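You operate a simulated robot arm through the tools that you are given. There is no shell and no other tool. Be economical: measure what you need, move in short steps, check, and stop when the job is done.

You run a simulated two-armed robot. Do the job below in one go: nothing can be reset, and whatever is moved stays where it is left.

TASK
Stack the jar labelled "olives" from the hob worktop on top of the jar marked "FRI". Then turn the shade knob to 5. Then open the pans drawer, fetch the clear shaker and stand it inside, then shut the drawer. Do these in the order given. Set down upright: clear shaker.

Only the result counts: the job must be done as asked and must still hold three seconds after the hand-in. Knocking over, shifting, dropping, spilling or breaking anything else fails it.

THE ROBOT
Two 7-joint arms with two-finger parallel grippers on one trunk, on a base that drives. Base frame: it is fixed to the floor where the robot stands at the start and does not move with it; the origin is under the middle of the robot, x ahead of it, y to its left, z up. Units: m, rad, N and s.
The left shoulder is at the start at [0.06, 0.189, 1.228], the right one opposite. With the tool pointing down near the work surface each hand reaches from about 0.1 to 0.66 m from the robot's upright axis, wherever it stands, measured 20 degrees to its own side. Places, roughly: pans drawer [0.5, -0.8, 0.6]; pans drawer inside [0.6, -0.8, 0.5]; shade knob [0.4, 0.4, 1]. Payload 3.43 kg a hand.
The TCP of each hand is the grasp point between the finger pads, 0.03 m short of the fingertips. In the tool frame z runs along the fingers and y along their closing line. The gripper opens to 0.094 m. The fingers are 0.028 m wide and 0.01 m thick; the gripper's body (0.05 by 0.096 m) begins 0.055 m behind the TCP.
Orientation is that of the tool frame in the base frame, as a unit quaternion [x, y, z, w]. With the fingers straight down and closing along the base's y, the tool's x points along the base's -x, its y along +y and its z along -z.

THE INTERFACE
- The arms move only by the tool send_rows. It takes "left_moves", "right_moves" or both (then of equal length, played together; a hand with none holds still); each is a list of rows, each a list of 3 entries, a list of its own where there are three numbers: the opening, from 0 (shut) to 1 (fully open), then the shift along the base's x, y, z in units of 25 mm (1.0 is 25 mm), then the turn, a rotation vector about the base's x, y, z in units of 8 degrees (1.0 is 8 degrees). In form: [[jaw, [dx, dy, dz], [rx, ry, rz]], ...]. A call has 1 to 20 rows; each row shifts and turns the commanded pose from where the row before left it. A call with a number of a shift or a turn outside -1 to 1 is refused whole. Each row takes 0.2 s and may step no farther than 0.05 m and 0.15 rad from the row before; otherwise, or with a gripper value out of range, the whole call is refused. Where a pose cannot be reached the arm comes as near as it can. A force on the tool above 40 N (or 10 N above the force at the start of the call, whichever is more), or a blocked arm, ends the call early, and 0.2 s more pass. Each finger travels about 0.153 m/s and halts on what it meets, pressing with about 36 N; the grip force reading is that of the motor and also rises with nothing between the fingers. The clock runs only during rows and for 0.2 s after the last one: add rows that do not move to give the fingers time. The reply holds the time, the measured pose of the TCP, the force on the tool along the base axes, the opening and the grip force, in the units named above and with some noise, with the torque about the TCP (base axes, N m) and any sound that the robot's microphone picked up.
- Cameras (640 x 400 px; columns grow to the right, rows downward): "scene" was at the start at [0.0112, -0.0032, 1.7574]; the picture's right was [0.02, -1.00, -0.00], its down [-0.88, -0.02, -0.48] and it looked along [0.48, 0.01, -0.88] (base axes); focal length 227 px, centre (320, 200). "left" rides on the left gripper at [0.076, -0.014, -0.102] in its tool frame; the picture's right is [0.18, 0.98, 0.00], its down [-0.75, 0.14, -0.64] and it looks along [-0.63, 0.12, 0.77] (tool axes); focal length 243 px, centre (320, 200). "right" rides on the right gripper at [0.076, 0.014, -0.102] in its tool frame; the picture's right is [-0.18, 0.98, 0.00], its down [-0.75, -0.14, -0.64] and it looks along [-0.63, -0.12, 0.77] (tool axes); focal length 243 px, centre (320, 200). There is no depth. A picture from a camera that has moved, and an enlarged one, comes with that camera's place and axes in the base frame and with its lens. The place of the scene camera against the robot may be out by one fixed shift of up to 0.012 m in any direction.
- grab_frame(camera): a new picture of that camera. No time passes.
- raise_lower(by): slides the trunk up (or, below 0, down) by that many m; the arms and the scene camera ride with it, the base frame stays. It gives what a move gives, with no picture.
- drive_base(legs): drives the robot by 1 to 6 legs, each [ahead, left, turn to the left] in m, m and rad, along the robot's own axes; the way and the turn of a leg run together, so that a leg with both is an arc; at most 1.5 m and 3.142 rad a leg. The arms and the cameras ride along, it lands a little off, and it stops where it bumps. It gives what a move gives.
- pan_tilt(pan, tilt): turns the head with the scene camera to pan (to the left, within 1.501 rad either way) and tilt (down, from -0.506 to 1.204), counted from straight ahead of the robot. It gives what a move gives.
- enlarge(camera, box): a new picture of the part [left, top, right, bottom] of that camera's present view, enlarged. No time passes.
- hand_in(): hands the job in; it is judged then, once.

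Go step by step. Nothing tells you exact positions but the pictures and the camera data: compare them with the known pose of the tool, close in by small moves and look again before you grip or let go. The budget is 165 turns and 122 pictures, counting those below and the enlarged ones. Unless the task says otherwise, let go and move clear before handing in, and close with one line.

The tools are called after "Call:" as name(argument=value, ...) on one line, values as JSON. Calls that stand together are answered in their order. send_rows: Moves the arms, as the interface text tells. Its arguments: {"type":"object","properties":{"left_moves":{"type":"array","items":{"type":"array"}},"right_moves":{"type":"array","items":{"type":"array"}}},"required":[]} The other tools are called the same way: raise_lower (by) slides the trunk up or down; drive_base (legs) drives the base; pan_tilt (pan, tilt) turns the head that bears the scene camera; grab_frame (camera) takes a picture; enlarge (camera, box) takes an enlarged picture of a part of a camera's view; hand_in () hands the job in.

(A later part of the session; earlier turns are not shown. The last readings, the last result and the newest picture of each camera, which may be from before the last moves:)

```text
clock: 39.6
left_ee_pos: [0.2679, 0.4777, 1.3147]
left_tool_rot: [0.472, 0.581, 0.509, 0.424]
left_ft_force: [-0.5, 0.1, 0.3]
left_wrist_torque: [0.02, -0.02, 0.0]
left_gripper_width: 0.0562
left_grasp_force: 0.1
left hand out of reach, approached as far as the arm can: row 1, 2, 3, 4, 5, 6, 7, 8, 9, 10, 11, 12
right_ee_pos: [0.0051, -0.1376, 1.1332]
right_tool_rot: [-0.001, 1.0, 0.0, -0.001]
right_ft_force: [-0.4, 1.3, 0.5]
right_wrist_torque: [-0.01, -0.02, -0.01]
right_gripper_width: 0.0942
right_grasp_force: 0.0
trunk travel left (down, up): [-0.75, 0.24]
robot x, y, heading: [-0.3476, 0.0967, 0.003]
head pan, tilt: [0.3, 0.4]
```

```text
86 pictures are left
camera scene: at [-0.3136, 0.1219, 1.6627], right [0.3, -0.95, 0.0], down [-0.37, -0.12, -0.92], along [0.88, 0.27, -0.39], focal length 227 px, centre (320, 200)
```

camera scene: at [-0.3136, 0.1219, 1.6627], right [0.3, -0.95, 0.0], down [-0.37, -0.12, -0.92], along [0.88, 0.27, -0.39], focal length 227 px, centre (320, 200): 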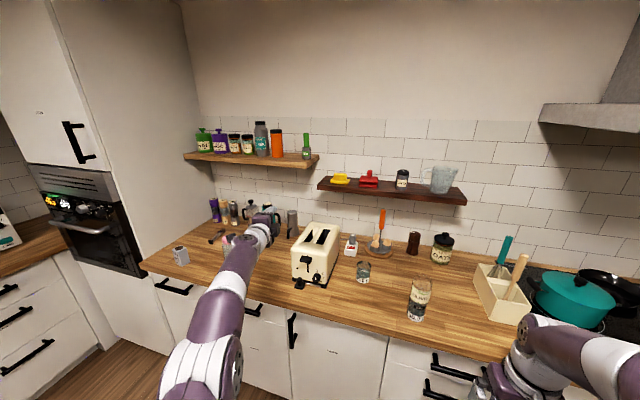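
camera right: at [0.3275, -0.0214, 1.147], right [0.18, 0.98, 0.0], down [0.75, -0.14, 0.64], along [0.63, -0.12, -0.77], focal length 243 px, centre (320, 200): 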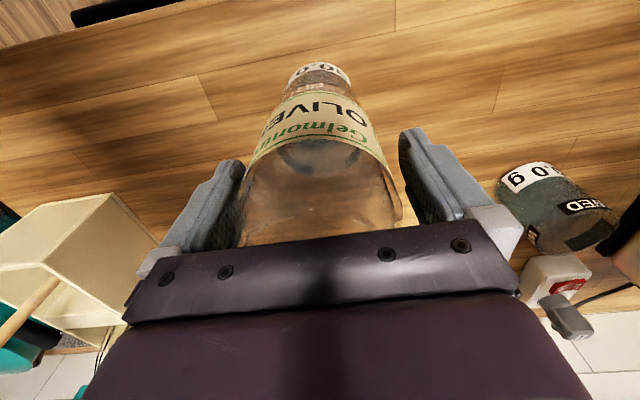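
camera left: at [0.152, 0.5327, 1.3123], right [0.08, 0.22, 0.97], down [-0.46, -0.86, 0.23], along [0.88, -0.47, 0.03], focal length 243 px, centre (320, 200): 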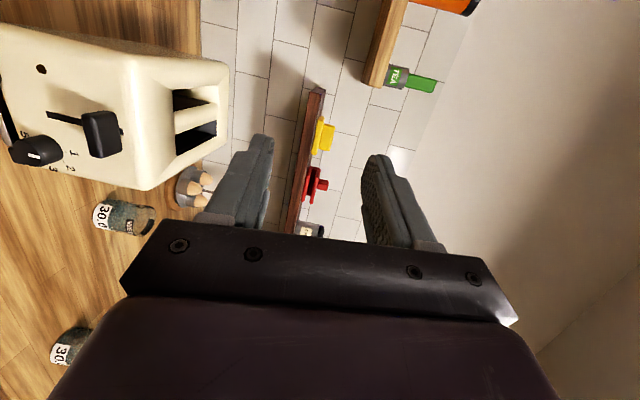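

The left arm had trouble turning that close to the body, but it's now nearly pointing forward. I'll move it outward, where reach is better, and see how the pose follows.

Call:
send_rows(left_moves=[[0.6, [0.5, 0, 0], [0, 0, 0]], [0.6, [0.5, 0, 0], [0, 0, 0]]])

```text
clock: 40.2
left_ee_pos: [0.2935, 0.4769, 1.3138]
left_tool_rot: [0.471, 0.579, 0.512, 0.426]
left_ft_force: [1.0, 0.5, 0.0]
left_wrist_torque: [0.03, -0.03, 0.01]
left_gripper_width: 0.0564
left_grasp_force: 0.1
right_ee_pos: [0.0047, -0.1361, 1.1329]
right_tool_rot: [-0.001, 1.0, -0.001, 0.0]
right_ft_force: [0.0, -0.4, 0.7]
right_wrist_torque: [0.01, 0.02, 0.03]
right_gripper_width: 0.0942
right_grasp_force: 0.1
trunk travel left (down, up): [-0.75, 0.24]
robot x, y, heading: [-0.3458, 0.0998, -0.002]
head pan, tilt: [0.3, 0.4]
```

Position commands track well again. I'll correct the residual tilt and descend in front of the toaster.

Call:
send_rows(left_moves=[[0.6, [0, 0, 0], [0.05, -0.27, -0.46]], [0.6, [0, 0, 0], [0.05, -0.27, -0.46]], [0.6, [0, 0, 0], [0.05, -0.27, -0.46]], [0.6, [0, -0.5, -0.9], [0, 0, 0]], [0.6, [0, -0.5, -0.9], [0, 0, 0]], [0.6, [0, -0.5, -0.9], [0, 0, 0]], [0.6, [0, -0.5, -0.9], [0, 0, 0]], [0.6, [0, -0.5, -0.9], [0, 0, 0]], [0.6, [0, -0.5, -0.9], [0, 0, 0]], [0.6, [0, -0.5, -0.9], [0, 0, 0]], [0.6, [0, -0.5, -0.9], [0, 0, 0]]])

Call:
grab_frame(camera="left")

Call:
grab_frame(camera="scene")

```text
clock: 42.6
left_ee_pos: [0.3191, 0.3559, 1.3414]
left_tool_rot: [0.503, 0.506, 0.495, 0.496]
left_ft_force: [-0.9, 0.0, -0.4]
left_wrist_torque: [-0.01, 0.0, -0.04]
left_gripper_width: 0.0562
left_grasp_force: 0.1
left hand out of reach, approached as far as the arm can: row 2, 3, 4, 5, 6, 7, 8, 9, 10, 11
right_ee_pos: [0.0034, -0.1361, 1.134]
right_tool_rot: [0.0, 1.0, 0.0, 0.0]
right_ft_force: [0.7, 0.1, 0.6]
right_wrist_torque: [0.02, -0.01, 0.0]
right_gripper_width: 0.0939
right_grasp_force: 0.0
trunk travel left (down, up): [-0.75, 0.24]
robot x, y, heading: [-0.3465, 0.0976, -0.001]
head pan, tilt: [0.3, 0.4]
```

```text
85 pictures are left
camera left: at [0.2177, 0.4334, 1.3286], right [0.01, 0.19, 0.98], down [-0.64, -0.75, 0.15], along [0.77, -0.63, 0.11], focal length 243 px, centre (320, 200)
```

left: 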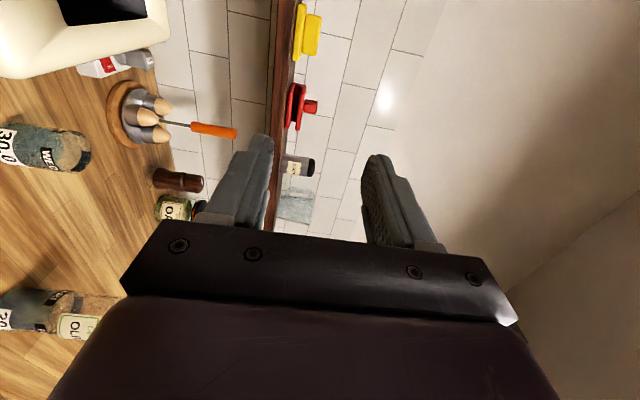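

```text
84 pictures are left
camera scene: at [-0.3134, 0.1217, 1.6627], right [0.3, -0.95, 0.0], down [-0.37, -0.12, -0.92], along [0.88, 0.27, -0.39], focal length 227 px, centre (320, 200)
```

scene: 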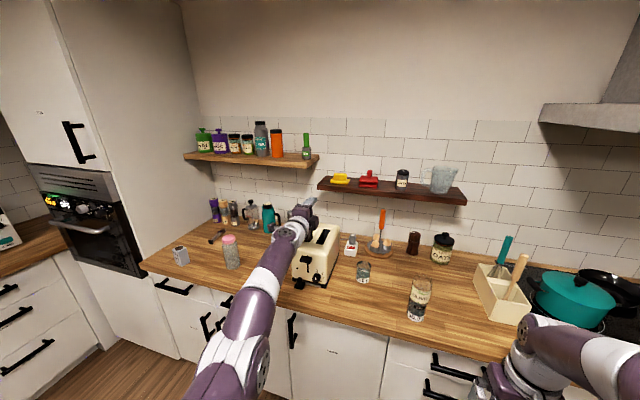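

The orientation is now right, but the arm can't go lower with this trunk height. The trunk can make up the difference. First I'll test in free air whether the wrist can roll the 90° the knob turn needs.

Call:
send_rows(left_moves=[[0.6, [0, 0, 0], [1, 0, 0]], [0.6, [0, 0, 0], [1, 0, 0]], [0.6, [0, 0, 0], [1, 0, 0]], [0.6, [0, 0, 0], [1, 0, 0]], [0.6, [0, 0, 0], [1, 0, 0]], [0.6, [0, 0, 0], [1, 0, 0]], [0.6, [0, 0, 0], [1, 0, 0]], [0.6, [0, 0, 0], [1, 0, 0]], [0.6, [0, 0, 0], [1, 0, 0]], [0.6, [0, 0, 0], [1, 0, 0]], [0.6, [0, 0, 0], [1, 0, 0]]])

```text
clock: 45.0
left_ee_pos: [0.3029, 0.2938, 1.3913]
left_tool_rot: [0.707, 0.011, 0.707, 0.015]
left_ft_force: [-0.1, -0.3, -0.3]
left_wrist_torque: [-0.01, -0.01, 0.01]
left_gripper_width: 0.0563
left_grasp_force: 0.1
left hand out of reach, approached as far as the arm can: row 1, 2, 3, 4, 5, 6, 7, 8, 9, 10
right_ee_pos: [0.0036, -0.1367, 1.1356]
right_tool_rot: [-0.001, 1.0, 0.0, 0.0]
right_ft_force: [0.6, 0.2, -0.1]
right_wrist_torque: [-0.01, -0.02, 0.03]
right_gripper_width: 0.0941
right_grasp_force: 0.0
trunk travel left (down, up): [-0.75, 0.24]
robot x, y, heading: [-0.3479, 0.1004, 0.003]
head pan, tilt: [0.3, 0.4]
```

The roll to camera-up works. I'll see how freely the hand moves down in this orientation.

Call:
send_rows(left_moves=[[0.6, [0, 0.3, -1], [0, 0, 0]], [0.6, [0, 0.3, -1], [0, 0, 0]], [0.6, [0, 0.3, -1], [0, 0, 0]], [0.6, [0, 0.3, -1], [0, 0, 0]], [0.6, [0, 0.3, -1], [0, 0, 0]], [0.6, [0, 0.3, -1], [0, 0, 0]], [0.6, [0, 0.3, -1], [0, 0, 0]], [0.6, [0, 0.3, -1], [0, 0, 0]]])

```text
clock: 46.8
left_ee_pos: [0.3043, 0.355, 1.1888]
left_tool_rot: [0.707, 0.013, 0.707, 0.013]
left_ft_force: [0.5, 0.0, -0.2]
left_wrist_torque: [0.0, -0.01, 0.0]
left_gripper_width: 0.0563
left_grasp_force: 0.1
right_ee_pos: [0.0051, -0.1365, 1.1345]
right_tool_rot: [-0.001, 1.0, -0.001, 0.001]
right_ft_force: [0.1, -0.2, -0.4]
right_wrist_torque: [-0.06, 0.05, 0.0]
right_gripper_width: 0.0941
right_grasp_force: 0.0
trunk travel left (down, up): [-0.75, 0.24]
robot x, y, heading: [-0.345, 0.0994, 0.002]
head pan, tilt: [0.3, 0.4]
```

This orientation has free reach. I'll continue down to knob height and look.

Call:
send_rows(left_moves=[[0.6, [-0.1, 0.05, -1], [0, 0, 0]], [0.6, [-0.1, 0.05, -1], [0, 0, 0]], [0.6, [-0.1, 0.05, -1], [0, 0, 0]], [0.6, [-0.1, 0.05, -1], [0, 0, 0]], [0.6, [-0.1, 0.05, -1], [0, 0, 0]], [0.6, [-0.1, 0.05, -1], [0, 0, 0]], [0.6, [-0.1, 0.05, -1], [0, 0, 0]], [0.6, [-0.1, 0.05, -1], [0, 0, 0]]])

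Call:
grab_frame(camera="left")

Call:
grab_frame(camera="scene")

```text
clock: 48.6
left_ee_pos: [0.2821, 0.3645, 0.9898]
left_tool_rot: [0.707, 0.012, 0.707, 0.015]
left_ft_force: [-0.1, 0.1, -0.7]
left_wrist_torque: [0.01, -0.04, -0.04]
left_gripper_width: 0.0564
left_grasp_force: 0.1
right_ee_pos: [0.0049, -0.1366, 1.1335]
right_tool_rot: [-0.001, 1.0, 0.001, 0.0]
right_ft_force: [0.7, 0.1, -0.6]
right_wrist_torque: [-0.01, 0.01, 0.0]
right_gripper_width: 0.0938
right_grasp_force: 0.0
trunk travel left (down, up): [-0.75, 0.24]
robot x, y, heading: [-0.3504, 0.1026, 0.002]
head pan, tilt: [0.3, 0.4]
```

```text
83 pictures are left
camera left: at [0.1807, 0.3831, 1.066], right [0.0, -0.97, 0.22], down [-0.64, -0.17, -0.75], along [0.77, -0.14, -0.63], focal length 243 px, centre (320, 200)
```

left: 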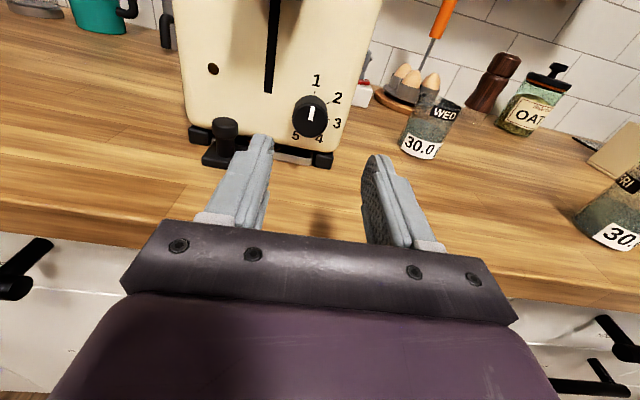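

```text
82 pictures are left
camera scene: at [-0.3128, 0.1224, 1.6627], right [0.3, -0.95, 0.0], down [-0.37, -0.12, -0.92], along [0.88, 0.27, -0.39], focal length 227 px, centre (320, 200)
```

scene: 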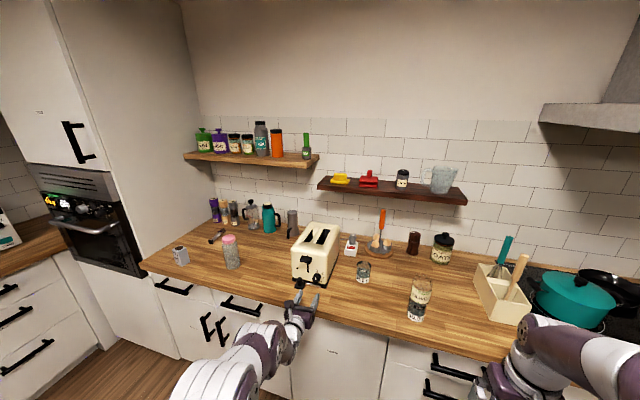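

Call:
enlarge(camera="left", box=[270, 60, 370, 160])

```text
4.00 times, centred on (320, 110) of left
camera zoom: at [0.1807, 0.3831, 1.066], right [0.0, -0.97, 0.22], down [-0.64, -0.17, -0.75], along [0.77, -0.14, -0.63], focal length 970 px, centre (320, 560)
```

zoom: 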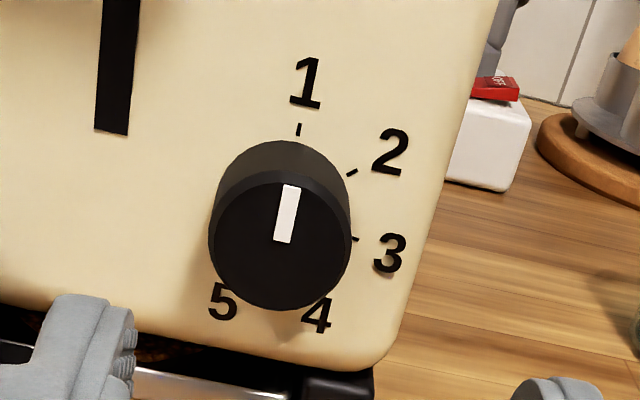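

The dial reads 1 at 0°, then 50° steps, so 5 is at 200° clockwise, and the knob centre is near (y 0.374, z 0.979). I'll test how far the wrist can roll clockwise here in free space.

Call:
send_rows(left_moves=[[0.6, [0, 0.3, -0.3], [1, 0, 0]], [0.6, [0, 0, 0], [1, 0, 0]], [0.6, [0, 0, 0], [1, 0, 0]], [0.6, [0, 0, 0], [1, 0, 0]], [0.6, [0, 0, 0], [1, 0, 0]], [0.6, [0, 0, 0], [1, 0, 0]], [0.6, [0, 0, 0], [1, 0, 0]], [0.6, [0, 0, 0], [1, 0, 0]], [0.6, [0, 0, 0], [1, 0, 0]], [0.6, [0, 0, 0], [1, 0, 0]], [0.6, [0, 0, 0], [1, 0, 0]]])

Call:
grab_frame(camera="left")

```text
clock: 51.0
left_ee_pos: [0.2409, 0.5378, 1.3378]
left_tool_rot: [0.53, -0.485, 0.511, -0.472]
left_ft_force: [-0.4, 0.7, -0.1]
left_wrist_torque: [0.0, -0.01, 0.02]
left_gripper_width: 0.0567
left_grasp_force: 0.1
left hand out of reach, approached as far as the arm can: row 1, 2, 3, 4, 5, 6, 7, 8, 9, 10, 11
right_ee_pos: [0.0043, -0.1386, 1.1344]
right_tool_rot: [-0.001, 1.0, 0.0, 0.0]
right_ft_force: [0.1, -0.4, 0.6]
right_wrist_torque: [0.03, 0.01, 0.02]
right_gripper_width: 0.094
right_grasp_force: 0.1
trunk travel left (down, up): [-0.75, 0.24]
robot x, y, heading: [-0.3476, 0.1007, 0.004]
head pan, tilt: [0.3, 0.4]
```

```text
80 pictures are left
camera left: at [0.1394, 0.4637, 1.3617], right [-0.03, -0.27, -0.96], down [-0.65, 0.74, -0.18], along [0.76, 0.62, -0.19], focal length 243 px, centre (320, 200)
```

left: 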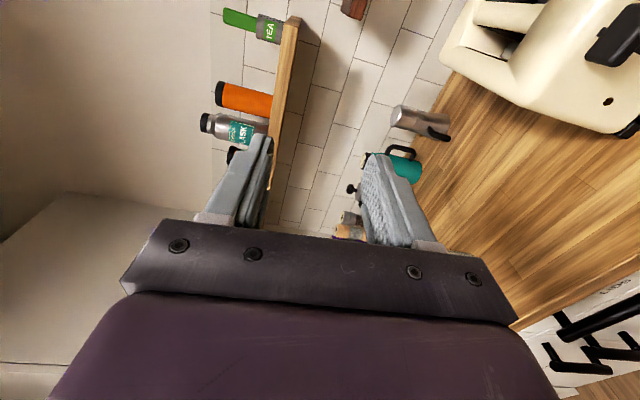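

Rolling further upset the arm because it's folded close to the body. I'll drive back so the arm is more stretched out, then try descending with this roll.

Call:
drive_base(legs=[[-0.2, 0.0, 0]])

Call:
send_rows(left_moves=[[0.6, [1, -0.8, -0.5], [0, 0, 0]], [0.6, [1, -0.8, -0.5], [0, 0, 0]], [0.6, [1, -0.8, -0.5], [0, 0, 0]], [0.6, [1, -0.8, -0.5], [0, 0, 0]], [0.6, [1, -0.8, -0.5], [0, 0, 0]], [0.6, [1, -0.8, -1], [0, 0, 0]], [0.6, [1, -0.8, -1], [0, 0, 0]], [0.6, [0, -0.8, -1], [0, 0, 0]], [0.6, [0, 0, -1], [0, 0, 0]], [0.6, [0, 0, -1], [0, 0, 0]]])

```text
clock: 52.6
left_ee_pos: [0.0424, 0.5393, 1.3357]
left_tool_rot: [0.532, -0.484, 0.511, -0.471]
left_ft_force: [0.3, -0.1, -0.6]
left_wrist_torque: [-0.01, 0.0, 0.02]
left_gripper_width: 0.0561
left_grasp_force: 0.0
right_ee_pos: [-0.1927, -0.1374, 1.1342]
right_tool_rot: [-0.001, 1.0, 0.0, 0.0]
right_ft_force: [0.1, 0.2, -0.1]
right_wrist_torque: [-0.01, -0.02, 0.02]
right_gripper_width: 0.094
right_grasp_force: 0.1
trunk travel left (down, up): [-0.75, 0.24]
robot x, y, heading: [-0.5475, 0.0976, 0.002]
head pan, tilt: [0.3, 0.4]
```

```text
clock: 54.8
left_ee_pos: [0.2747, 0.3855, 1.2491]
left_tool_rot: [0.532, -0.485, 0.511, -0.47]
left_ft_force: [0.0, 0.2, -0.5]
left_wrist_torque: [0.0, -0.01, -0.02]
left_gripper_width: 0.0564
left_grasp_force: 0.0
left hand out of reach, approached as far as the arm can: row 1, 2, 3, 4, 5, 6, 7, 8, 9, 10
right_ee_pos: [-0.1911, -0.1359, 1.135]
right_tool_rot: [-0.002, 1.0, 0.0, -0.001]
right_ft_force: [0.8, -0.3, 1.0]
right_wrist_torque: [-0.04, 0.01, 0.0]
right_gripper_width: 0.0939
right_grasp_force: 0.1
trunk travel left (down, up): [-0.75, 0.24]
robot x, y, heading: [-0.5462, 0.1019, 0.003]
head pan, tilt: [0.3, 0.4]
```

The limit lies in hand height relative to the shoulder, so a lower trunk should free the wrist. I'll raise the hand relative to the body, lower the trunk and retest the rolls.

Call:
send_rows(left_moves=[[0.6, [-0.3, 0, 1], [0, 0, 0]], [0.6, [-0.3, 0, 1], [0, 0, 0]], [0.6, [-0.3, 0, 1], [0, 0, 0]], [0.6, [0, 0, 1], [0, 0, 0]], [0.6, [0, 0, 1], [0, 0, 0]]])

Call:
raise_lower(by=-0.37)

Call:
grab_frame(camera="scene")

```text
clock: 56.0
left_ee_pos: [0.25, 0.3856, 1.3753]
left_tool_rot: [0.531, -0.484, 0.512, -0.471]
left_ft_force: [0.1, 0.3, 0.0]
left_wrist_torque: [0.0, 0.0, 0.02]
left_gripper_width: 0.0565
left_grasp_force: 0.0
right_ee_pos: [-0.1927, -0.1355, 1.1327]
right_tool_rot: [-0.002, 1.0, 0.001, 0.0]
right_ft_force: [0.0, -0.5, -0.7]
right_wrist_torque: [-0.02, 0.03, 0.05]
right_gripper_width: 0.0943
right_grasp_force: 0.0
trunk travel left (down, up): [-0.75, 0.24]
robot x, y, heading: [-0.5437, 0.0956, -0.0]
head pan, tilt: [0.3, 0.4]
```

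```text
clock: 59.5
left_ee_pos: [0.2521, 0.3848, 1.0058]
left_tool_rot: [0.53, -0.483, 0.512, -0.472]
left_ft_force: [1.3, -0.2, -1.0]
left_wrist_torque: [-0.04, 0.01, -0.03]
left_gripper_width: 0.0566
left_grasp_force: 0.1
right_ee_pos: [-0.1925, -0.1355, 0.7643]
right_tool_rot: [-0.002, 1.0, 0.0, 0.0]
right_ft_force: [-0.6, 0.6, 0.0]
right_wrist_torque: [0.0, 0.02, 0.02]
right_gripper_width: 0.0942
right_grasp_force: 0.1
trunk travel left (down, up): [-0.38, 0.61]
robot x, y, heading: [-0.547, 0.0968, 0.001]
head pan, tilt: [0.3, 0.4]
```

```text
79 pictures are left
camera scene: at [-0.5113, 0.1215, 1.2928], right [0.3, -0.95, 0.0], down [-0.37, -0.12, -0.92], along [0.88, 0.28, -0.39], focal length 227 px, centre (320, 200)
```

scene: 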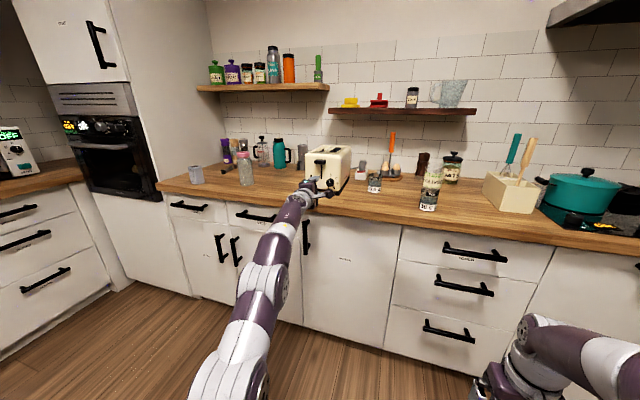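

The arm is well stretched with the hand at knob height. I'll test rolling back through a wide range here.

Call:
send_rows(left_moves=[[0.6, [0, 0, 0], [-1, 0, 0]], [0.6, [0, 0, 0], [-1, 0, 0]], [0.6, [0, 0, 0], [-1, 0, 0]], [0.6, [0, 0, 0], [-1, 0, 0]], [0.6, [0, 0, 0], [-1, 0, 0]], [0.6, [0, 0, 0], [-1, 0, 0]], [0.6, [0, 0, 0], [-1, 0, 0]], [0.6, [0, 0, 0], [-1, 0, 0]], [0.6, [0, 0, 0], [-1, 0, 0]], [0.6, [0, 0, 0], [-1, 0, 0]], [0.6, [0, 0, 0], [-1, 0, 0]], [0.6, [0, 0, 0], [-1, 0, 0]], [0.6, [0, 0, 0], [-1, 0, 0]], [0.6, [0, 0, 0], [-1, 0, 0]], [0.6, [0, 0, 0], [-1, 0, 0]], [0.6, [0, 0, 0], [-1, 0, 0]]])

```text
clock: 62.9
left_ee_pos: [0.2511, 0.3854, 1.0067]
left_tool_rot: [0.656, 0.249, 0.659, 0.271]
left_ft_force: [0.0, 0.3, -0.5]
left_wrist_torque: [0.02, 0.01, 0.0]
left_gripper_width: 0.0567
left_grasp_force: 0.1
right_ee_pos: [-0.1926, -0.1362, 0.7638]
right_tool_rot: [-0.002, 1.0, 0.0, 0.001]
right_ft_force: [0.5, 0.7, -0.3]
right_wrist_torque: [0.01, 0.01, 0.0]
right_gripper_width: 0.0939
right_grasp_force: 0.0
trunk travel left (down, up): [-0.38, 0.61]
robot x, y, heading: [-0.5441, 0.0985, -0.0]
head pan, tilt: [0.3, 0.4]
```

The wrist now rolls 128° with no drift, so I'll turn the knob in two strokes of 100°. I'll line up in front of the knob at the starting roll and look again.

Call:
send_rows(left_moves=[[0.6, [0, -0.12, -0.28], [0, 0.11, 0.2]], [0.6, [0.3, -0.12, -0.28], [0.86, 0, 0]], [0.6, [0.5, -0.12, -0.28], [0.86, 0, 0]], [0.6, [0.8, -0.12, -0.28], [0.86, 0, 0]], [0.6, [0.8, 0, 0], [0.86, 0, 0]]])

Call:
grab_frame(camera="left")

Call:
enlarge(camera="left", box=[260, 40, 400, 180])

```text
clock: 64.1
left_ee_pos: [0.2779, 0.377, 0.969]
left_tool_rot: [0.699, 0.106, 0.699, 0.11]
left_ft_force: [-0.2, 0.1, -0.1]
left_wrist_torque: [0.0, -0.03, 0.01]
left_gripper_width: 0.0562
left_grasp_force: 0.1
left hand out of reach, approached as far as the arm can: row 4, 5
right_ee_pos: [-0.1932, -0.1367, 0.7642]
right_tool_rot: [-0.002, 1.0, -0.001, 0.001]
right_ft_force: [0.5, 0.7, 0.1]
right_wrist_torque: [0.03, -0.04, 0.0]
right_gripper_width: 0.0938
right_grasp_force: 0.1
trunk travel left (down, up): [-0.38, 0.61]
robot x, y, heading: [-0.5445, 0.101, 0.001]
head pan, tilt: [0.3, 0.4]
```

```text
78 pictures are left
camera left: at [0.177, 0.4148, 1.0372], right [0.0, -0.88, 0.47], down [-0.64, -0.36, -0.68], along [0.77, -0.31, -0.57], focal length 243 px, centre (320, 200)
```

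left: 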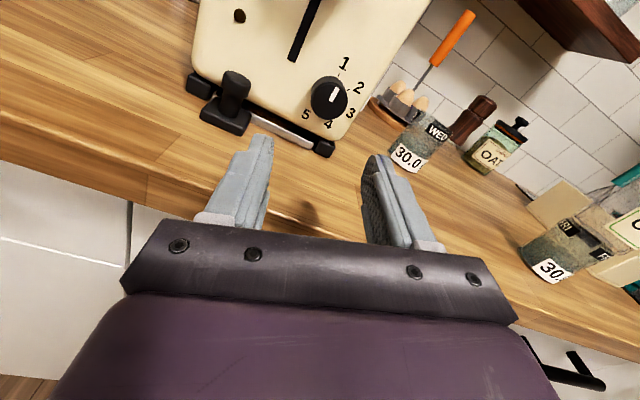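

```text
2.86 times, centred on (330, 110) of left
camera zoom: at [0.177, 0.4148, 1.0372], right [0.0, -0.88, 0.47], down [-0.64, -0.36, -0.68], along [0.77, -0.31, -0.57], focal length 693 px, centre (291, 457)
```

zoom: 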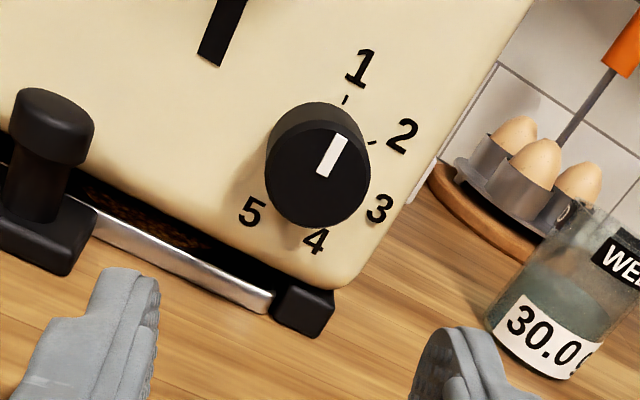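

Triangulating from two wrist views puts the knob face at (0.397, 0.3734, 0.9795). The arm was at full stretch, so I'll retract the hand, drive forward about 0.16 m and check alignment.

Call:
send_rows(left_moves=[[0.6, [-1, 0, 0.2], [0, 0, 0]], [0.6, [-1, 0, 0.2], [0, 0, 0]], [0.6, [-1, 0, 0], [0, 0, 0]], [0.6, [-1, 0, 0], [0, 0, 0]], [0.6, [-1, 0, 0], [0, 0, 0]]])

Call:
drive_base(legs=[[0.16, 0.0, 0]])

```text
clock: 65.3
left_ee_pos: [0.1528, 0.3766, 0.9791]
left_tool_rot: [0.7, 0.096, 0.701, 0.095]
left_ft_force: [-0.6, 0.1, 1.0]
left_wrist_torque: [0.0, 0.03, -0.02]
left_gripper_width: 0.0565
left_grasp_force: 0.1
right_ee_pos: [-0.1927, -0.1361, 0.7643]
right_tool_rot: [-0.002, 1.0, 0.0, 0.0]
right_ft_force: [0.2, 0.2, 0.3]
right_wrist_torque: [0.0, 0.02, 0.0]
right_gripper_width: 0.0941
right_grasp_force: 0.1
trunk travel left (down, up): [-0.38, 0.61]
robot x, y, heading: [-0.5446, 0.1035, 0.003]
head pan, tilt: [0.3, 0.4]
```

```text
clock: 66.8
left_ee_pos: [0.3155, 0.3798, 0.9786]
left_tool_rot: [0.701, 0.096, 0.7, 0.095]
left_ft_force: [0.0, 0.0, -1.3]
left_wrist_torque: [0.01, 0.01, -0.02]
left_gripper_width: 0.0565
left_grasp_force: 0.1
right_ee_pos: [-0.0276, -0.1346, 0.7642]
right_tool_rot: [-0.003, 1.0, 0.0, -0.001]
right_ft_force: [0.2, 0.8, 0.6]
right_wrist_torque: [-0.01, 0.03, -0.02]
right_gripper_width: 0.0936
right_grasp_force: 0.0
trunk travel left (down, up): [-0.38, 0.61]
robot x, y, heading: [-0.3862, 0.0954, 0.004]
head pan, tilt: [0.3, 0.4]
```

I'll align with the knob axis, approach partway and look.

Call:
send_rows(left_moves=[[0.6, [0.4, -0.24, 0.04], [0, 0, 0]], [0.6, [0.6, 0, 0], [0, 0, 0]]])

Call:
grab_frame(camera="left")

```text
clock: 67.4
left_ee_pos: [0.3409, 0.3716, 0.9799]
left_tool_rot: [0.701, 0.096, 0.701, 0.095]
left_ft_force: [0.1, 0.2, 0.2]
left_wrist_torque: [0.01, 0.01, 0.01]
left_gripper_width: 0.0564
left_grasp_force: 0.1
right_ee_pos: [-0.0296, -0.1334, 0.764]
right_tool_rot: [-0.004, 1.0, 0.0, 0.0]
right_ft_force: [0.3, 0.0, 0.0]
right_wrist_torque: [0.02, -0.03, 0.01]
right_gripper_width: 0.0939
right_grasp_force: 0.0
trunk travel left (down, up): [-0.38, 0.61]
robot x, y, heading: [-0.3835, 0.0983, 0.002]
head pan, tilt: [0.3, 0.4]
```

```text
76 pictures are left
camera left: at [0.2382, 0.4072, 1.051], right [0.0, -0.9, 0.44], down [-0.64, -0.34, -0.69], along [0.77, -0.28, -0.58], focal length 243 px, centre (320, 200)
```

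left: 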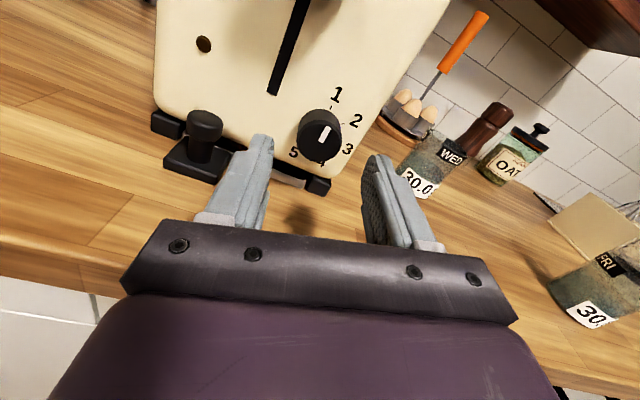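

The alignment is within 2–3 mm. I'll advance so the pads straddle the knob and close.

Call:
send_rows(left_moves=[[0.6, [0.6, 0.08, 0.03], [0, 0, 0]], [0.6, [0.6, 0, 0], [0, 0, 0]], [0.6, [0.5, 0, 0], [0, 0, 0]], [0.6, [0, 0, 0], [0, 0, 0]]])

Call:
grab_frame(camera="left")

```text
clock: 68.4
left_ee_pos: [0.383, 0.3751, 0.9811]
left_tool_rot: [0.701, 0.096, 0.701, 0.095]
left_ft_force: [0.5, 0.6, 0.1]
left_wrist_torque: [-0.01, 0.0, -0.02]
left_gripper_width: 0.0563
left_grasp_force: 0.0
right_ee_pos: [-0.0303, -0.1345, 0.7637]
right_tool_rot: [-0.004, 1.0, 0.0, 0.0]
right_ft_force: [-0.8, -0.2, 0.0]
right_wrist_torque: [0.03, 0.03, -0.05]
right_gripper_width: 0.0937
right_grasp_force: 0.1
trunk travel left (down, up): [-0.38, 0.61]
robot x, y, heading: [-0.3844, 0.0982, 0.006]
head pan, tilt: [0.3, 0.4]
```

```text
75 pictures are left
camera left: at [0.28, 0.4102, 1.0511], right [0.0, -0.9, 0.44], down [-0.64, -0.34, -0.69], along [0.77, -0.28, -0.58], focal length 243 px, centre (320, 200)
```

left: 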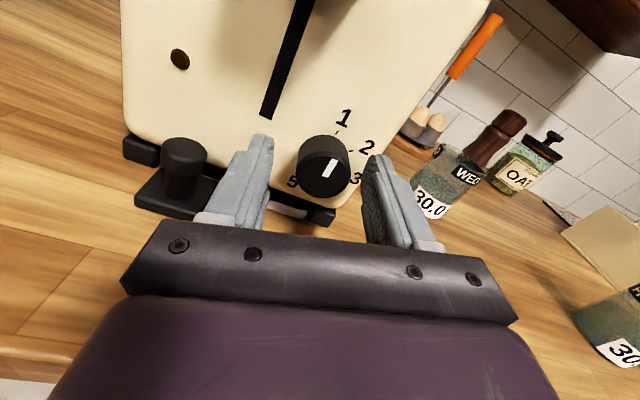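

The knob is centred between the pads. I'll close on it.

Call:
send_rows(left_moves=[[0.4, [0.1, 0, 0], [0, 0, 0]], [0.2, [0, 0, 0], [0, 0, 0]], [0.2, [0, 0, 0], [0, 0, 0]]])

```text
clock: 69.2
left_ee_pos: [0.3844, 0.3719, 0.9827]
left_tool_rot: [0.7, 0.095, 0.701, 0.094]
left_ft_force: [-3.0, -9.9, 1.0]
left_wrist_torque: [-0.02, -0.36, -0.65]
left_gripper_width: 0.0333
left_grasp_force: 44.9
right_ee_pos: [-0.0306, -0.1353, 0.7637]
right_tool_rot: [-0.002, 1.0, 0.001, 0.001]
right_ft_force: [-0.3, 0.1, 0.3]
right_wrist_torque: [0.0, 0.02, -0.01]
right_gripper_width: 0.0942
right_grasp_force: 0.0
trunk travel left (down, up): [-0.38, 0.61]
robot x, y, heading: [-0.384, 0.0989, 0.005]
head pan, tilt: [0.3, 0.4]
```

Gripped at 33 mm, with a small side load showing the knob sits a little to −y. I'll relieve that and start turning.

Call:
send_rows(left_moves=[[0.2, [0, -0.12, 0.02], [0, 0, 0]], [0.2, [0, 0, 0], [1, 0, 0]], [0.2, [0, 0, 0], [1, 0, 0]], [0.2, [0, 0, 0], [1, 0, 0]], [0.2, [0, 0, 0], [1, 0, 0]], [0.2, [0, 0, 0], [0, 0, 0]]])

Call:
grab_frame(camera="left")

```text
clock: 70.6
left_ee_pos: [0.3845, 0.37, 0.9822]
left_tool_rot: [0.7, -0.103, 0.7, -0.103]
left_ft_force: [-12.7, -12.7, -6.2]
left_wrist_torque: [-0.05, 0.18, -0.45]
left_gripper_width: 0.0336
left_grasp_force: 45.1
right_ee_pos: [-0.0314, -0.1361, 0.763]
right_tool_rot: [-0.003, 1.0, 0.0, 0.0]
right_ft_force: [0.1, -0.1, 0.2]
right_wrist_torque: [0.0, 0.01, 0.01]
right_gripper_width: 0.0939
right_grasp_force: 0.0
trunk travel left (down, up): [-0.38, 0.61]
robot x, y, heading: [-0.3836, 0.1006, 0.002]
head pan, tilt: [0.3, 0.4]
```

```text
74 pictures are left
camera left: at [0.2821, 0.3619, 1.0593], right [0.0, -0.99, -0.11], down [-0.64, 0.08, -0.76], along [0.77, 0.07, -0.64], focal length 243 px, centre (320, 200)
```

left: 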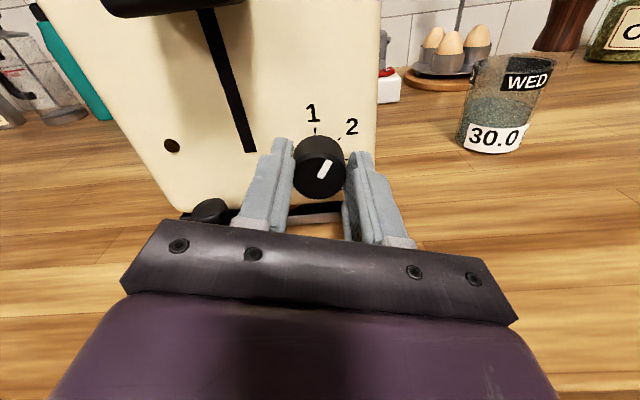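

The knob turns with the hand. I'll relieve the side loads and continue the stroke.

Call:
send_rows(left_moves=[[0.2, [-0.08, -0.1, -0.04], [1, 0, 0]], [0.2, [0, 0, 0], [1, 0, 0]], [0.2, [0, 0, 0], [1, 0, 0]], [0.2, [0, 0, 0], [1, 0, 0]], [0.2, [0, 0, 0], [0, 0, 0]]])

```text
clock: 71.8
left_ee_pos: [0.3845, 0.3663, 0.9802]
left_tool_rot: [0.644, -0.292, 0.645, -0.292]
left_ft_force: [8.7, -11.6, 1.4]
left_wrist_torque: [-0.02, -0.11, -0.31]
left_gripper_width: 0.0334
left_grasp_force: 44.6
right_ee_pos: [-0.0291, -0.1361, 0.7634]
right_tool_rot: [-0.002, 1.0, 0.001, 0.0]
right_ft_force: [-0.5, -0.1, -0.3]
right_wrist_torque: [0.07, -0.03, -0.03]
right_gripper_width: 0.0936
right_grasp_force: 0.1
trunk travel left (down, up): [-0.38, 0.61]
robot x, y, heading: [-0.3875, 0.0998, 0.008]
head pan, tilt: [0.3, 0.4]
```

Call:
send_rows(left_moves=[[0.2, [0.05, -0.15, 0], [0, 0, 0]], [0.2, [0, 0, 0], [0, 0, 0]]])

Call:
grab_frame(camera="left")

Call:
grab_frame(camera="scene")

```text
clock: 72.4
left_ee_pos: [0.3839, 0.3668, 0.9788]
left_tool_rot: [0.645, -0.289, 0.644, -0.292]
left_ft_force: [5.6, -2.6, 1.3]
left_wrist_torque: [-0.02, -0.02, -0.38]
left_gripper_width: 0.0333
left_grasp_force: 45.0
right_ee_pos: [-0.0293, -0.134, 0.7633]
right_tool_rot: [-0.004, 1.0, -0.001, -0.002]
right_ft_force: [-0.8, 0.5, 0.8]
right_wrist_torque: [0.0, -0.01, 0.02]
right_gripper_width: 0.094
right_grasp_force: 0.1
trunk travel left (down, up): [-0.38, 0.61]
robot x, y, heading: [-0.3879, 0.0988, 0.006]
head pan, tilt: [0.3, 0.4]
```

```text
73 pictures are left
camera left: at [0.2821, 0.3194, 1.0413], right [0.0, -0.79, -0.61], down [-0.64, 0.47, -0.61], along [0.77, 0.4, -0.5], focal length 243 px, centre (320, 200)
```

left: 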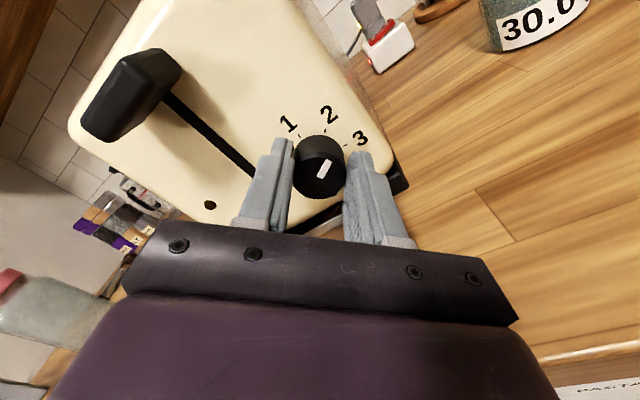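

```text
72 pictures are left
camera scene: at [-0.3483, 0.122, 1.2927], right [0.3, -0.95, 0.0], down [-0.37, -0.12, -0.92], along [0.88, 0.28, -0.39], focal length 227 px, centre (320, 200)
```

scene: 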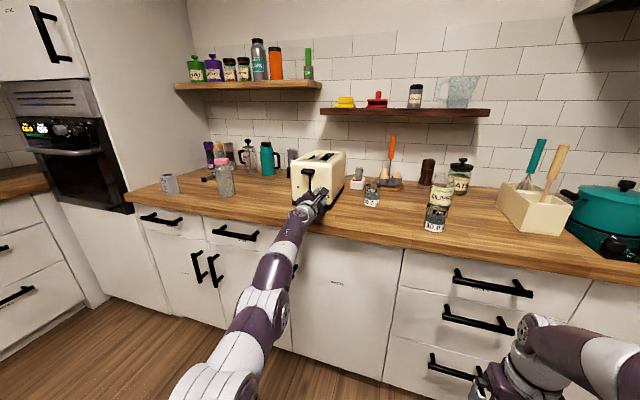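

The load is small now and the knob is at about 64°. I'll finish this stroke.

Call:
send_rows(left_moves=[[0.2, [0, 0, 0], [1, 0, 0]], [0.2, [0, 0, 0], [1, 0, 0]], [0.2, [0, 0, 0], [1, 0, 0]], [0.2, [0, 0, 0], [1, 0, 0]], [0.2, [0, 0, 0], [1, 0, 0]], [0.2, [0, 0, 0], [0, 0, 0]]])

Call:
grab_frame(camera="left")

```text
clock: 73.8
left_ee_pos: [0.3824, 0.3647, 0.9767]
left_tool_rot: [0.507, -0.495, 0.505, -0.493]
left_ft_force: [-6.0, -1.6, -2.4]
left_wrist_torque: [-0.01, -0.24, 0.45]
left_gripper_width: 0.0332
left_grasp_force: 44.9
right_ee_pos: [-0.0304, -0.1355, 0.7647]
right_tool_rot: [-0.003, 1.0, 0.0, 0.0]
right_ft_force: [0.4, 0.9, 0.7]
right_wrist_torque: [0.0, 0.02, 0.0]
right_gripper_width: 0.0941
right_grasp_force: 0.0
trunk travel left (down, up): [-0.38, 0.61]
robot x, y, heading: [-0.3863, 0.0968, 0.008]
head pan, tilt: [0.3, 0.4]
stopped in row 6 (left hand): the force on the tool passed its limit (the readings are from after the stop); the commanded pose is now the measured one
```

```text
71 pictures are left
camera left: at [0.2821, 0.2905, 0.9935], right [-0.01, -0.21, -0.98], down [-0.64, 0.75, -0.16], along [0.77, 0.63, -0.14], focal length 243 px, centre (320, 200)
```

left: 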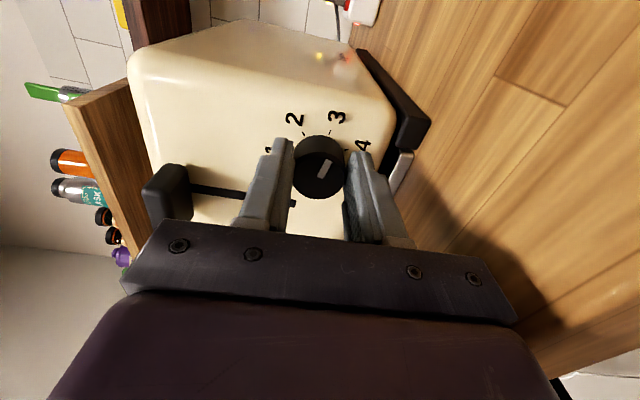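

The first stroke is done at about 104°. I'll release, back off, roll back and verify.

Call:
send_rows(left_moves=[[0.4, [0, 0, 0], [0, 0, 0]], [0.6, [0, 0, 0], [0, 0, 0]], [0.6, [-0.8, 0, 0], [0, 0, 0]], [0.6, [-0.8, 0, 0], [-1, 0, 0]], [0.6, [0, 0, 0], [-1, 0, 0]], [0.6, [0, 0, 0], [-1, 0, 0]], [0.6, [0, 0, 0], [-1, 0, 0]], [0.6, [0, 0, 0], [-1, 0, 0]], [0.6, [0, 0, 0], [-1, 0, 0]], [0.6, [0, 0, 0], [-1, 0, 0]], [0.6, [0, 0, 0], [-1, 0, 0]], [0.6, [0, 0, 0], [-1, 0, 0]], [0.6, [0, 0, 0], [-1, 0, 0]], [0.6, [0, 0, 0], [-1, 0, 0]], [0.6, [0, 0, 0], [-1, 0, 0]], [0.6, [0, 0, 0], [-1, 0, 0]]])

Call:
grab_frame(camera="left")

Call:
enlarge(camera="left", box=[240, 60, 400, 200])

```text
clock: 77.2
left_ee_pos: [0.3441, 0.3656, 0.9754]
left_tool_rot: [0.7, 0.094, 0.701, 0.097]
left_ft_force: [-0.3, -0.6, 0.5]
left_wrist_torque: [0.01, 0.0, -0.01]
left_gripper_width: 0.0564
left_grasp_force: 0.2
right_ee_pos: [-0.0299, -0.1344, 0.7646]
right_tool_rot: [-0.003, 1.0, 0.0, 0.0]
right_ft_force: [0.0, 0.6, 0.0]
right_wrist_torque: [0.0, -0.01, -0.02]
right_gripper_width: 0.0942
right_grasp_force: 0.1
trunk travel left (down, up): [-0.38, 0.61]
robot x, y, heading: [-0.3887, 0.1, 0.009]
head pan, tilt: [0.3, 0.4]
```

```text
70 pictures are left
camera left: at [0.2422, 0.4012, 1.0462], right [-0.01, -0.9, 0.44], down [-0.64, -0.33, -0.69], along [0.77, -0.29, -0.57], focal length 243 px, centre (320, 200)
```

left: 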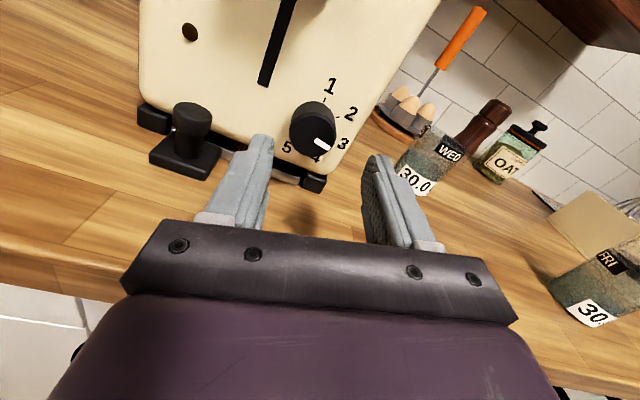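

```text
2.86 times, centred on (320, 130) of left
camera zoom: at [0.2422, 0.4012, 1.0462], right [-0.01, -0.9, 0.44], down [-0.64, -0.33, -0.69], along [0.77, -0.29, -0.57], focal length 693 px, centre (320, 400)
```

zoom: 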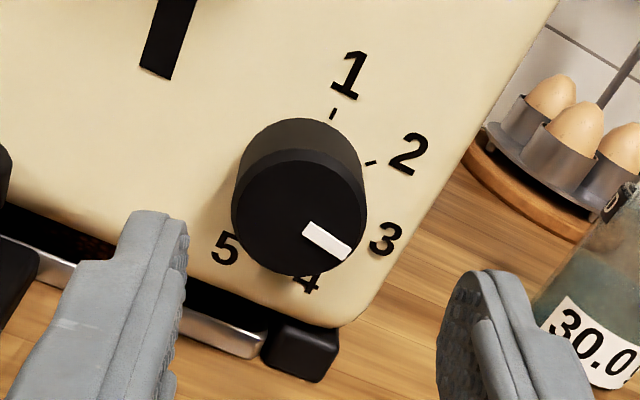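

The pointer is now at about 100°, on 3. I'll regrip and make the second 100° stroke.

Call:
send_rows(left_moves=[[0.6, [0.5, 0.1, 0.14], [0, 0, 0]], [0.6, [0.6, 0, 0], [0, 0, 0]], [0.6, [0.5, 0, 0], [0, 0, 0]], [0.4, [0, 0, 0], [0, 0, 0]], [0.2, [0, 0, 0], [0, 0, 0]], [0.2, [0, 0, 0], [0, 0, 0]]])

```text
clock: 78.7
left_ee_pos: [0.3832, 0.3713, 0.9788]
left_tool_rot: [0.7, 0.095, 0.701, 0.096]
left_ft_force: [1.0, 12.5, -2.4]
left_wrist_torque: [0.04, 0.35, 1.14]
left_gripper_width: 0.0334
left_grasp_force: 45.2
right_ee_pos: [-0.0301, -0.1329, 0.7644]
right_tool_rot: [-0.003, 1.0, -0.001, 0.0]
right_ft_force: [-0.3, -0.2, -1.5]
right_wrist_torque: [-0.03, -0.05, -0.03]
right_gripper_width: 0.0939
right_grasp_force: 0.0
trunk travel left (down, up): [-0.38, 0.61]
robot x, y, heading: [-0.3822, 0.1013, 0.008]
head pan, tilt: [0.3, 0.4]
```

Call:
send_rows(left_moves=[[0.2, [0, 0.1, 0], [0, 0, 0]], [0.2, [0, 0, 0], [1, 0, 0]], [0.2, [0, 0, 0], [1, 0, 0]], [0.2, [0, 0, 0], [1, 0, 0]], [0.2, [0, 0, 0], [1, 0, 0]], [0.2, [0, 0, 0], [0, 0, 0]]])

```text
clock: 80.0
left_ee_pos: [0.3846, 0.3694, 0.9787]
left_tool_rot: [0.7, -0.105, 0.699, -0.099]
left_ft_force: [-22.1, 0.0, -20.3]
left_wrist_torque: [0.01, 0.47, 0.33]
left_gripper_width: 0.0338
left_grasp_force: 44.8
right_ee_pos: [-0.0299, -0.1345, 0.7636]
right_tool_rot: [-0.003, 1.0, -0.001, 0.001]
right_ft_force: [-0.4, 0.3, 0.7]
right_wrist_torque: [-0.03, 0.02, 0.0]
right_gripper_width: 0.0939
right_grasp_force: 0.0
trunk travel left (down, up): [-0.38, 0.61]
robot x, y, heading: [-0.3828, 0.1017, 0.005]
head pan, tilt: [0.3, 0.4]
```

Call:
send_rows(left_moves=[[0.2, [-0.1, 0, -0.1], [0, 0, 0]], [0.2, [0, 0, 0], [0, 0, 0]]])

```text
clock: 80.7
left_ee_pos: [0.3845, 0.3711, 0.9784]
left_tool_rot: [0.699, -0.104, 0.701, -0.099]
left_ft_force: [17.6, 3.7, 0.4]
left_wrist_torque: [0.0, 0.09, 0.68]
left_gripper_width: 0.0337
left_grasp_force: 45.2
right_ee_pos: [-0.0276, -0.1342, 0.7634]
right_tool_rot: [-0.002, 1.0, 0.0, -0.001]
right_ft_force: [-0.1, -1.3, -0.2]
right_wrist_torque: [0.01, -0.02, -0.03]
right_gripper_width: 0.094
right_grasp_force: 0.1
trunk travel left (down, up): [-0.38, 0.61]
robot x, y, heading: [-0.3849, 0.0964, 0.008]
head pan, tilt: [0.3, 0.4]
```

Call:
send_rows(left_moves=[[0.2, [0.045, 0.01, 0], [1, 0, 0]], [0.2, [0, 0, 0], [1, 0, 0]], [0.2, [0, 0, 0], [1, 0, 0]], [0.2, [0, 0, 0], [1, 0, 0]], [0.2, [0, 0, 0], [0, 0, 0]]])

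Call:
enlarge(camera="left", box=[220, 60, 420, 220])

```text
clock: 81.8
left_ee_pos: [0.3838, 0.3699, 0.977]
left_tool_rot: [0.643, -0.293, 0.645, -0.29]
left_ft_force: [17.2, -0.8, 9.1]
left_wrist_torque: [0.0, -1.02, -0.22]
left_gripper_width: 0.0336
left_grasp_force: 45.4
right_ee_pos: [-0.0294, -0.1349, 0.7639]
right_tool_rot: [-0.003, 1.0, 0.0, -0.001]
right_ft_force: [0.3, 0.5, -0.9]
right_wrist_torque: [0.02, -0.02, -0.04]
right_gripper_width: 0.0941
right_grasp_force: 0.1
trunk travel left (down, up): [-0.38, 0.61]
robot x, y, heading: [-0.3833, 0.1015, 0.005]
head pan, tilt: [0.3, 0.4]
```

```text
2.50 times, centred on (320, 140) of left
camera zoom: at [0.2821, 0.323, 1.0391], right [-0.01, -0.79, -0.62], down [-0.64, 0.48, -0.6], along [0.77, 0.39, -0.51], focal length 606 px, centre (320, 350)
```

zoom: 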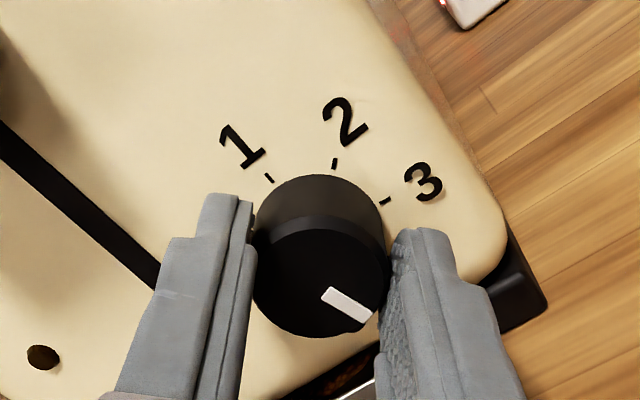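

Going well; about 36° remains.

Call:
send_rows(left_moves=[[0.2, [0.03, 0, 0.04], [0.9, 0, 0]], [0.2, [0, 0, 0], [0.9, 0, 0]], [0.2, [0, 0, 0], [0.9, 0, 0]], [0.2, [0, 0, 0], [0.9, 0, 0]], [0.2, [0, 0, 0], [0.9, 0, 0]], [0.2, [0, 0, 0], [0, 0, 0]]])

Call:
enlarge(camera="left", box=[220, 60, 420, 220])

```text
clock: 83.2
left_ee_pos: [0.3832, 0.3689, 0.977]
left_tool_rot: [0.524, -0.48, 0.521, -0.473]
left_ft_force: [-13.0, -10.8, -12.9]
left_wrist_torque: [-0.04, -0.05, 0.48]
left_gripper_width: 0.0336
left_grasp_force: 45.0
right_ee_pos: [-0.0298, -0.1349, 0.763]
right_tool_rot: [-0.004, 1.0, 0.001, 0.0]
right_ft_force: [-0.1, -0.4, -0.1]
right_wrist_torque: [0.02, 0.02, 0.0]
right_gripper_width: 0.094
right_grasp_force: 0.0
trunk travel left (down, up): [-0.38, 0.61]
robot x, y, heading: [-0.3845, 0.0987, 0.007]
head pan, tilt: [0.3, 0.4]
```

```text
2.50 times, centred on (320, 140) of left
camera zoom: at [0.2821, 0.2957, 0.9991], right [-0.01, -0.27, -0.96], down [-0.64, 0.74, -0.2], along [0.77, 0.61, -0.18], focal length 606 px, centre (320, 350)
```

zoom: 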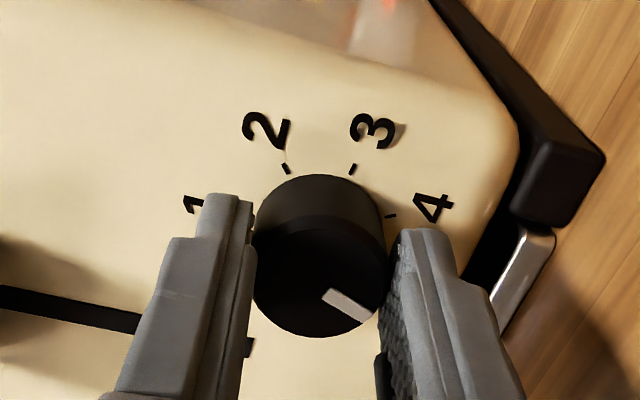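

I'll release, back off and check the pointer against the 5.

Call:
send_rows(left_moves=[[0.4, [0, 0, 0], [0, 0, 0]], [0.6, [0, 0, 0], [0, 0, 0]], [0.6, [-0.8, 0, 0], [0, 0, 0]], [0.6, [-0.8, 0, 0], [-1, 0, 0]], [0.6, [0, 0, 0], [-1, 0, 0]], [0.6, [0, 0, 0], [-1, 0, 0]], [0.6, [0, 0, 0], [-1, 0, 0]], [0.6, [0, 0, 0], [-1, 0, 0]], [0.6, [0, 0, 0], [-1, 0, 0]], [0.6, [0, 0, 0], [-1, 0, 0]], [0.6, [0, 0, 0], [-1, 0, 0]], [0.6, [0, 0, 0], [-1, 0, 0]], [0.6, [0, 0, 0], [-1, 0, 0]], [0.6, [0, 0, 0], [-0.6, 0, 0]]])

Call:
enlarge(camera="left", box=[240, 60, 400, 200])

Call:
enlarge(camera="scene", box=[280, 150, 360, 220])

```text
clock: 86.2
left_ee_pos: [0.3448, 0.3686, 0.9784]
left_tool_rot: [0.706, 0.001, 0.708, 0.004]
left_ft_force: [0.2, 0.9, -0.8]
left_wrist_torque: [0.01, 0.0, 0.04]
left_gripper_width: 0.0565
left_grasp_force: 0.1
right_ee_pos: [-0.0308, -0.1349, 0.7633]
right_tool_rot: [-0.003, 1.0, 0.0, 0.0]
right_ft_force: [0.5, 0.1, 0.3]
right_wrist_torque: [-0.01, -0.01, -0.02]
right_gripper_width: 0.0936
right_grasp_force: 0.0
trunk travel left (down, up): [-0.38, 0.61]
robot x, y, heading: [-0.3858, 0.0953, 0.009]
head pan, tilt: [0.3, 0.4]
```

```text
2.86 times, centred on (320, 130) of left
camera zoom: at [0.2418, 0.3862, 1.0543], right [-0.01, -0.98, 0.19], down [-0.64, -0.14, -0.75], along [0.77, -0.13, -0.63], focal length 693 px, centre (320, 400)
```

zoom: 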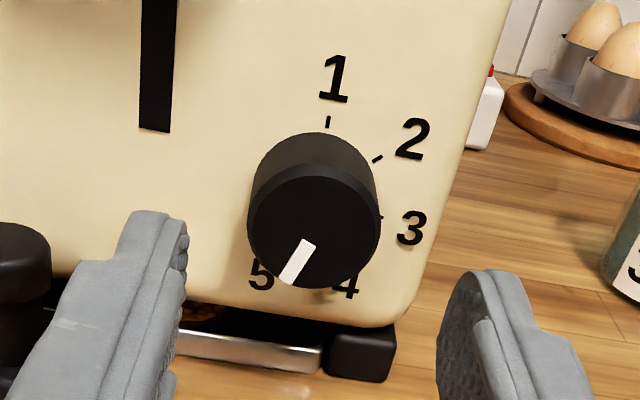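

```text
5.71 times, centred on (320, 185) of scene
camera zoom: at [-0.3493, 0.1223, 1.2927], right [0.3, -0.95, 0.0], down [-0.37, -0.12, -0.92], along [0.88, 0.28, -0.39], focal length 1297 px, centre (320, 286)
```

zoom: 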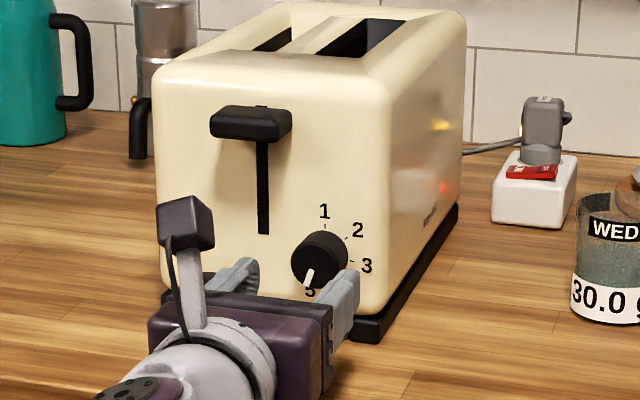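

The pointer reads about 197–200° and the 5 is at 200°. I'll take one closer zoom to confirm.

Call:
enlarge(camera="left", box=[290, 75, 360, 170])

```text
4.21 times, centred on (325, 122) of left
camera zoom: at [0.2418, 0.3862, 1.0543], right [-0.01, -0.98, 0.19], down [-0.64, -0.14, -0.75], along [0.77, -0.13, -0.63], focal length 1022 px, centre (299, 526)
```

zoom: 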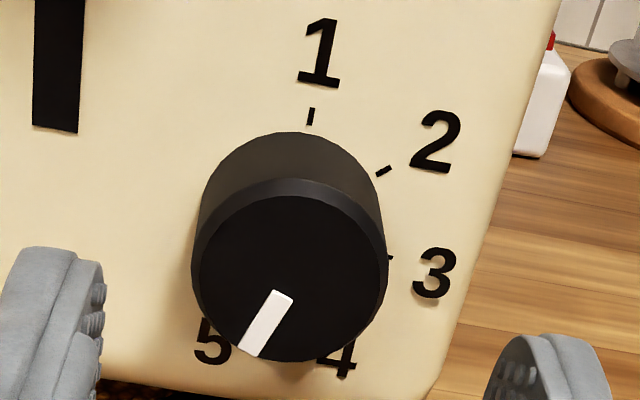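

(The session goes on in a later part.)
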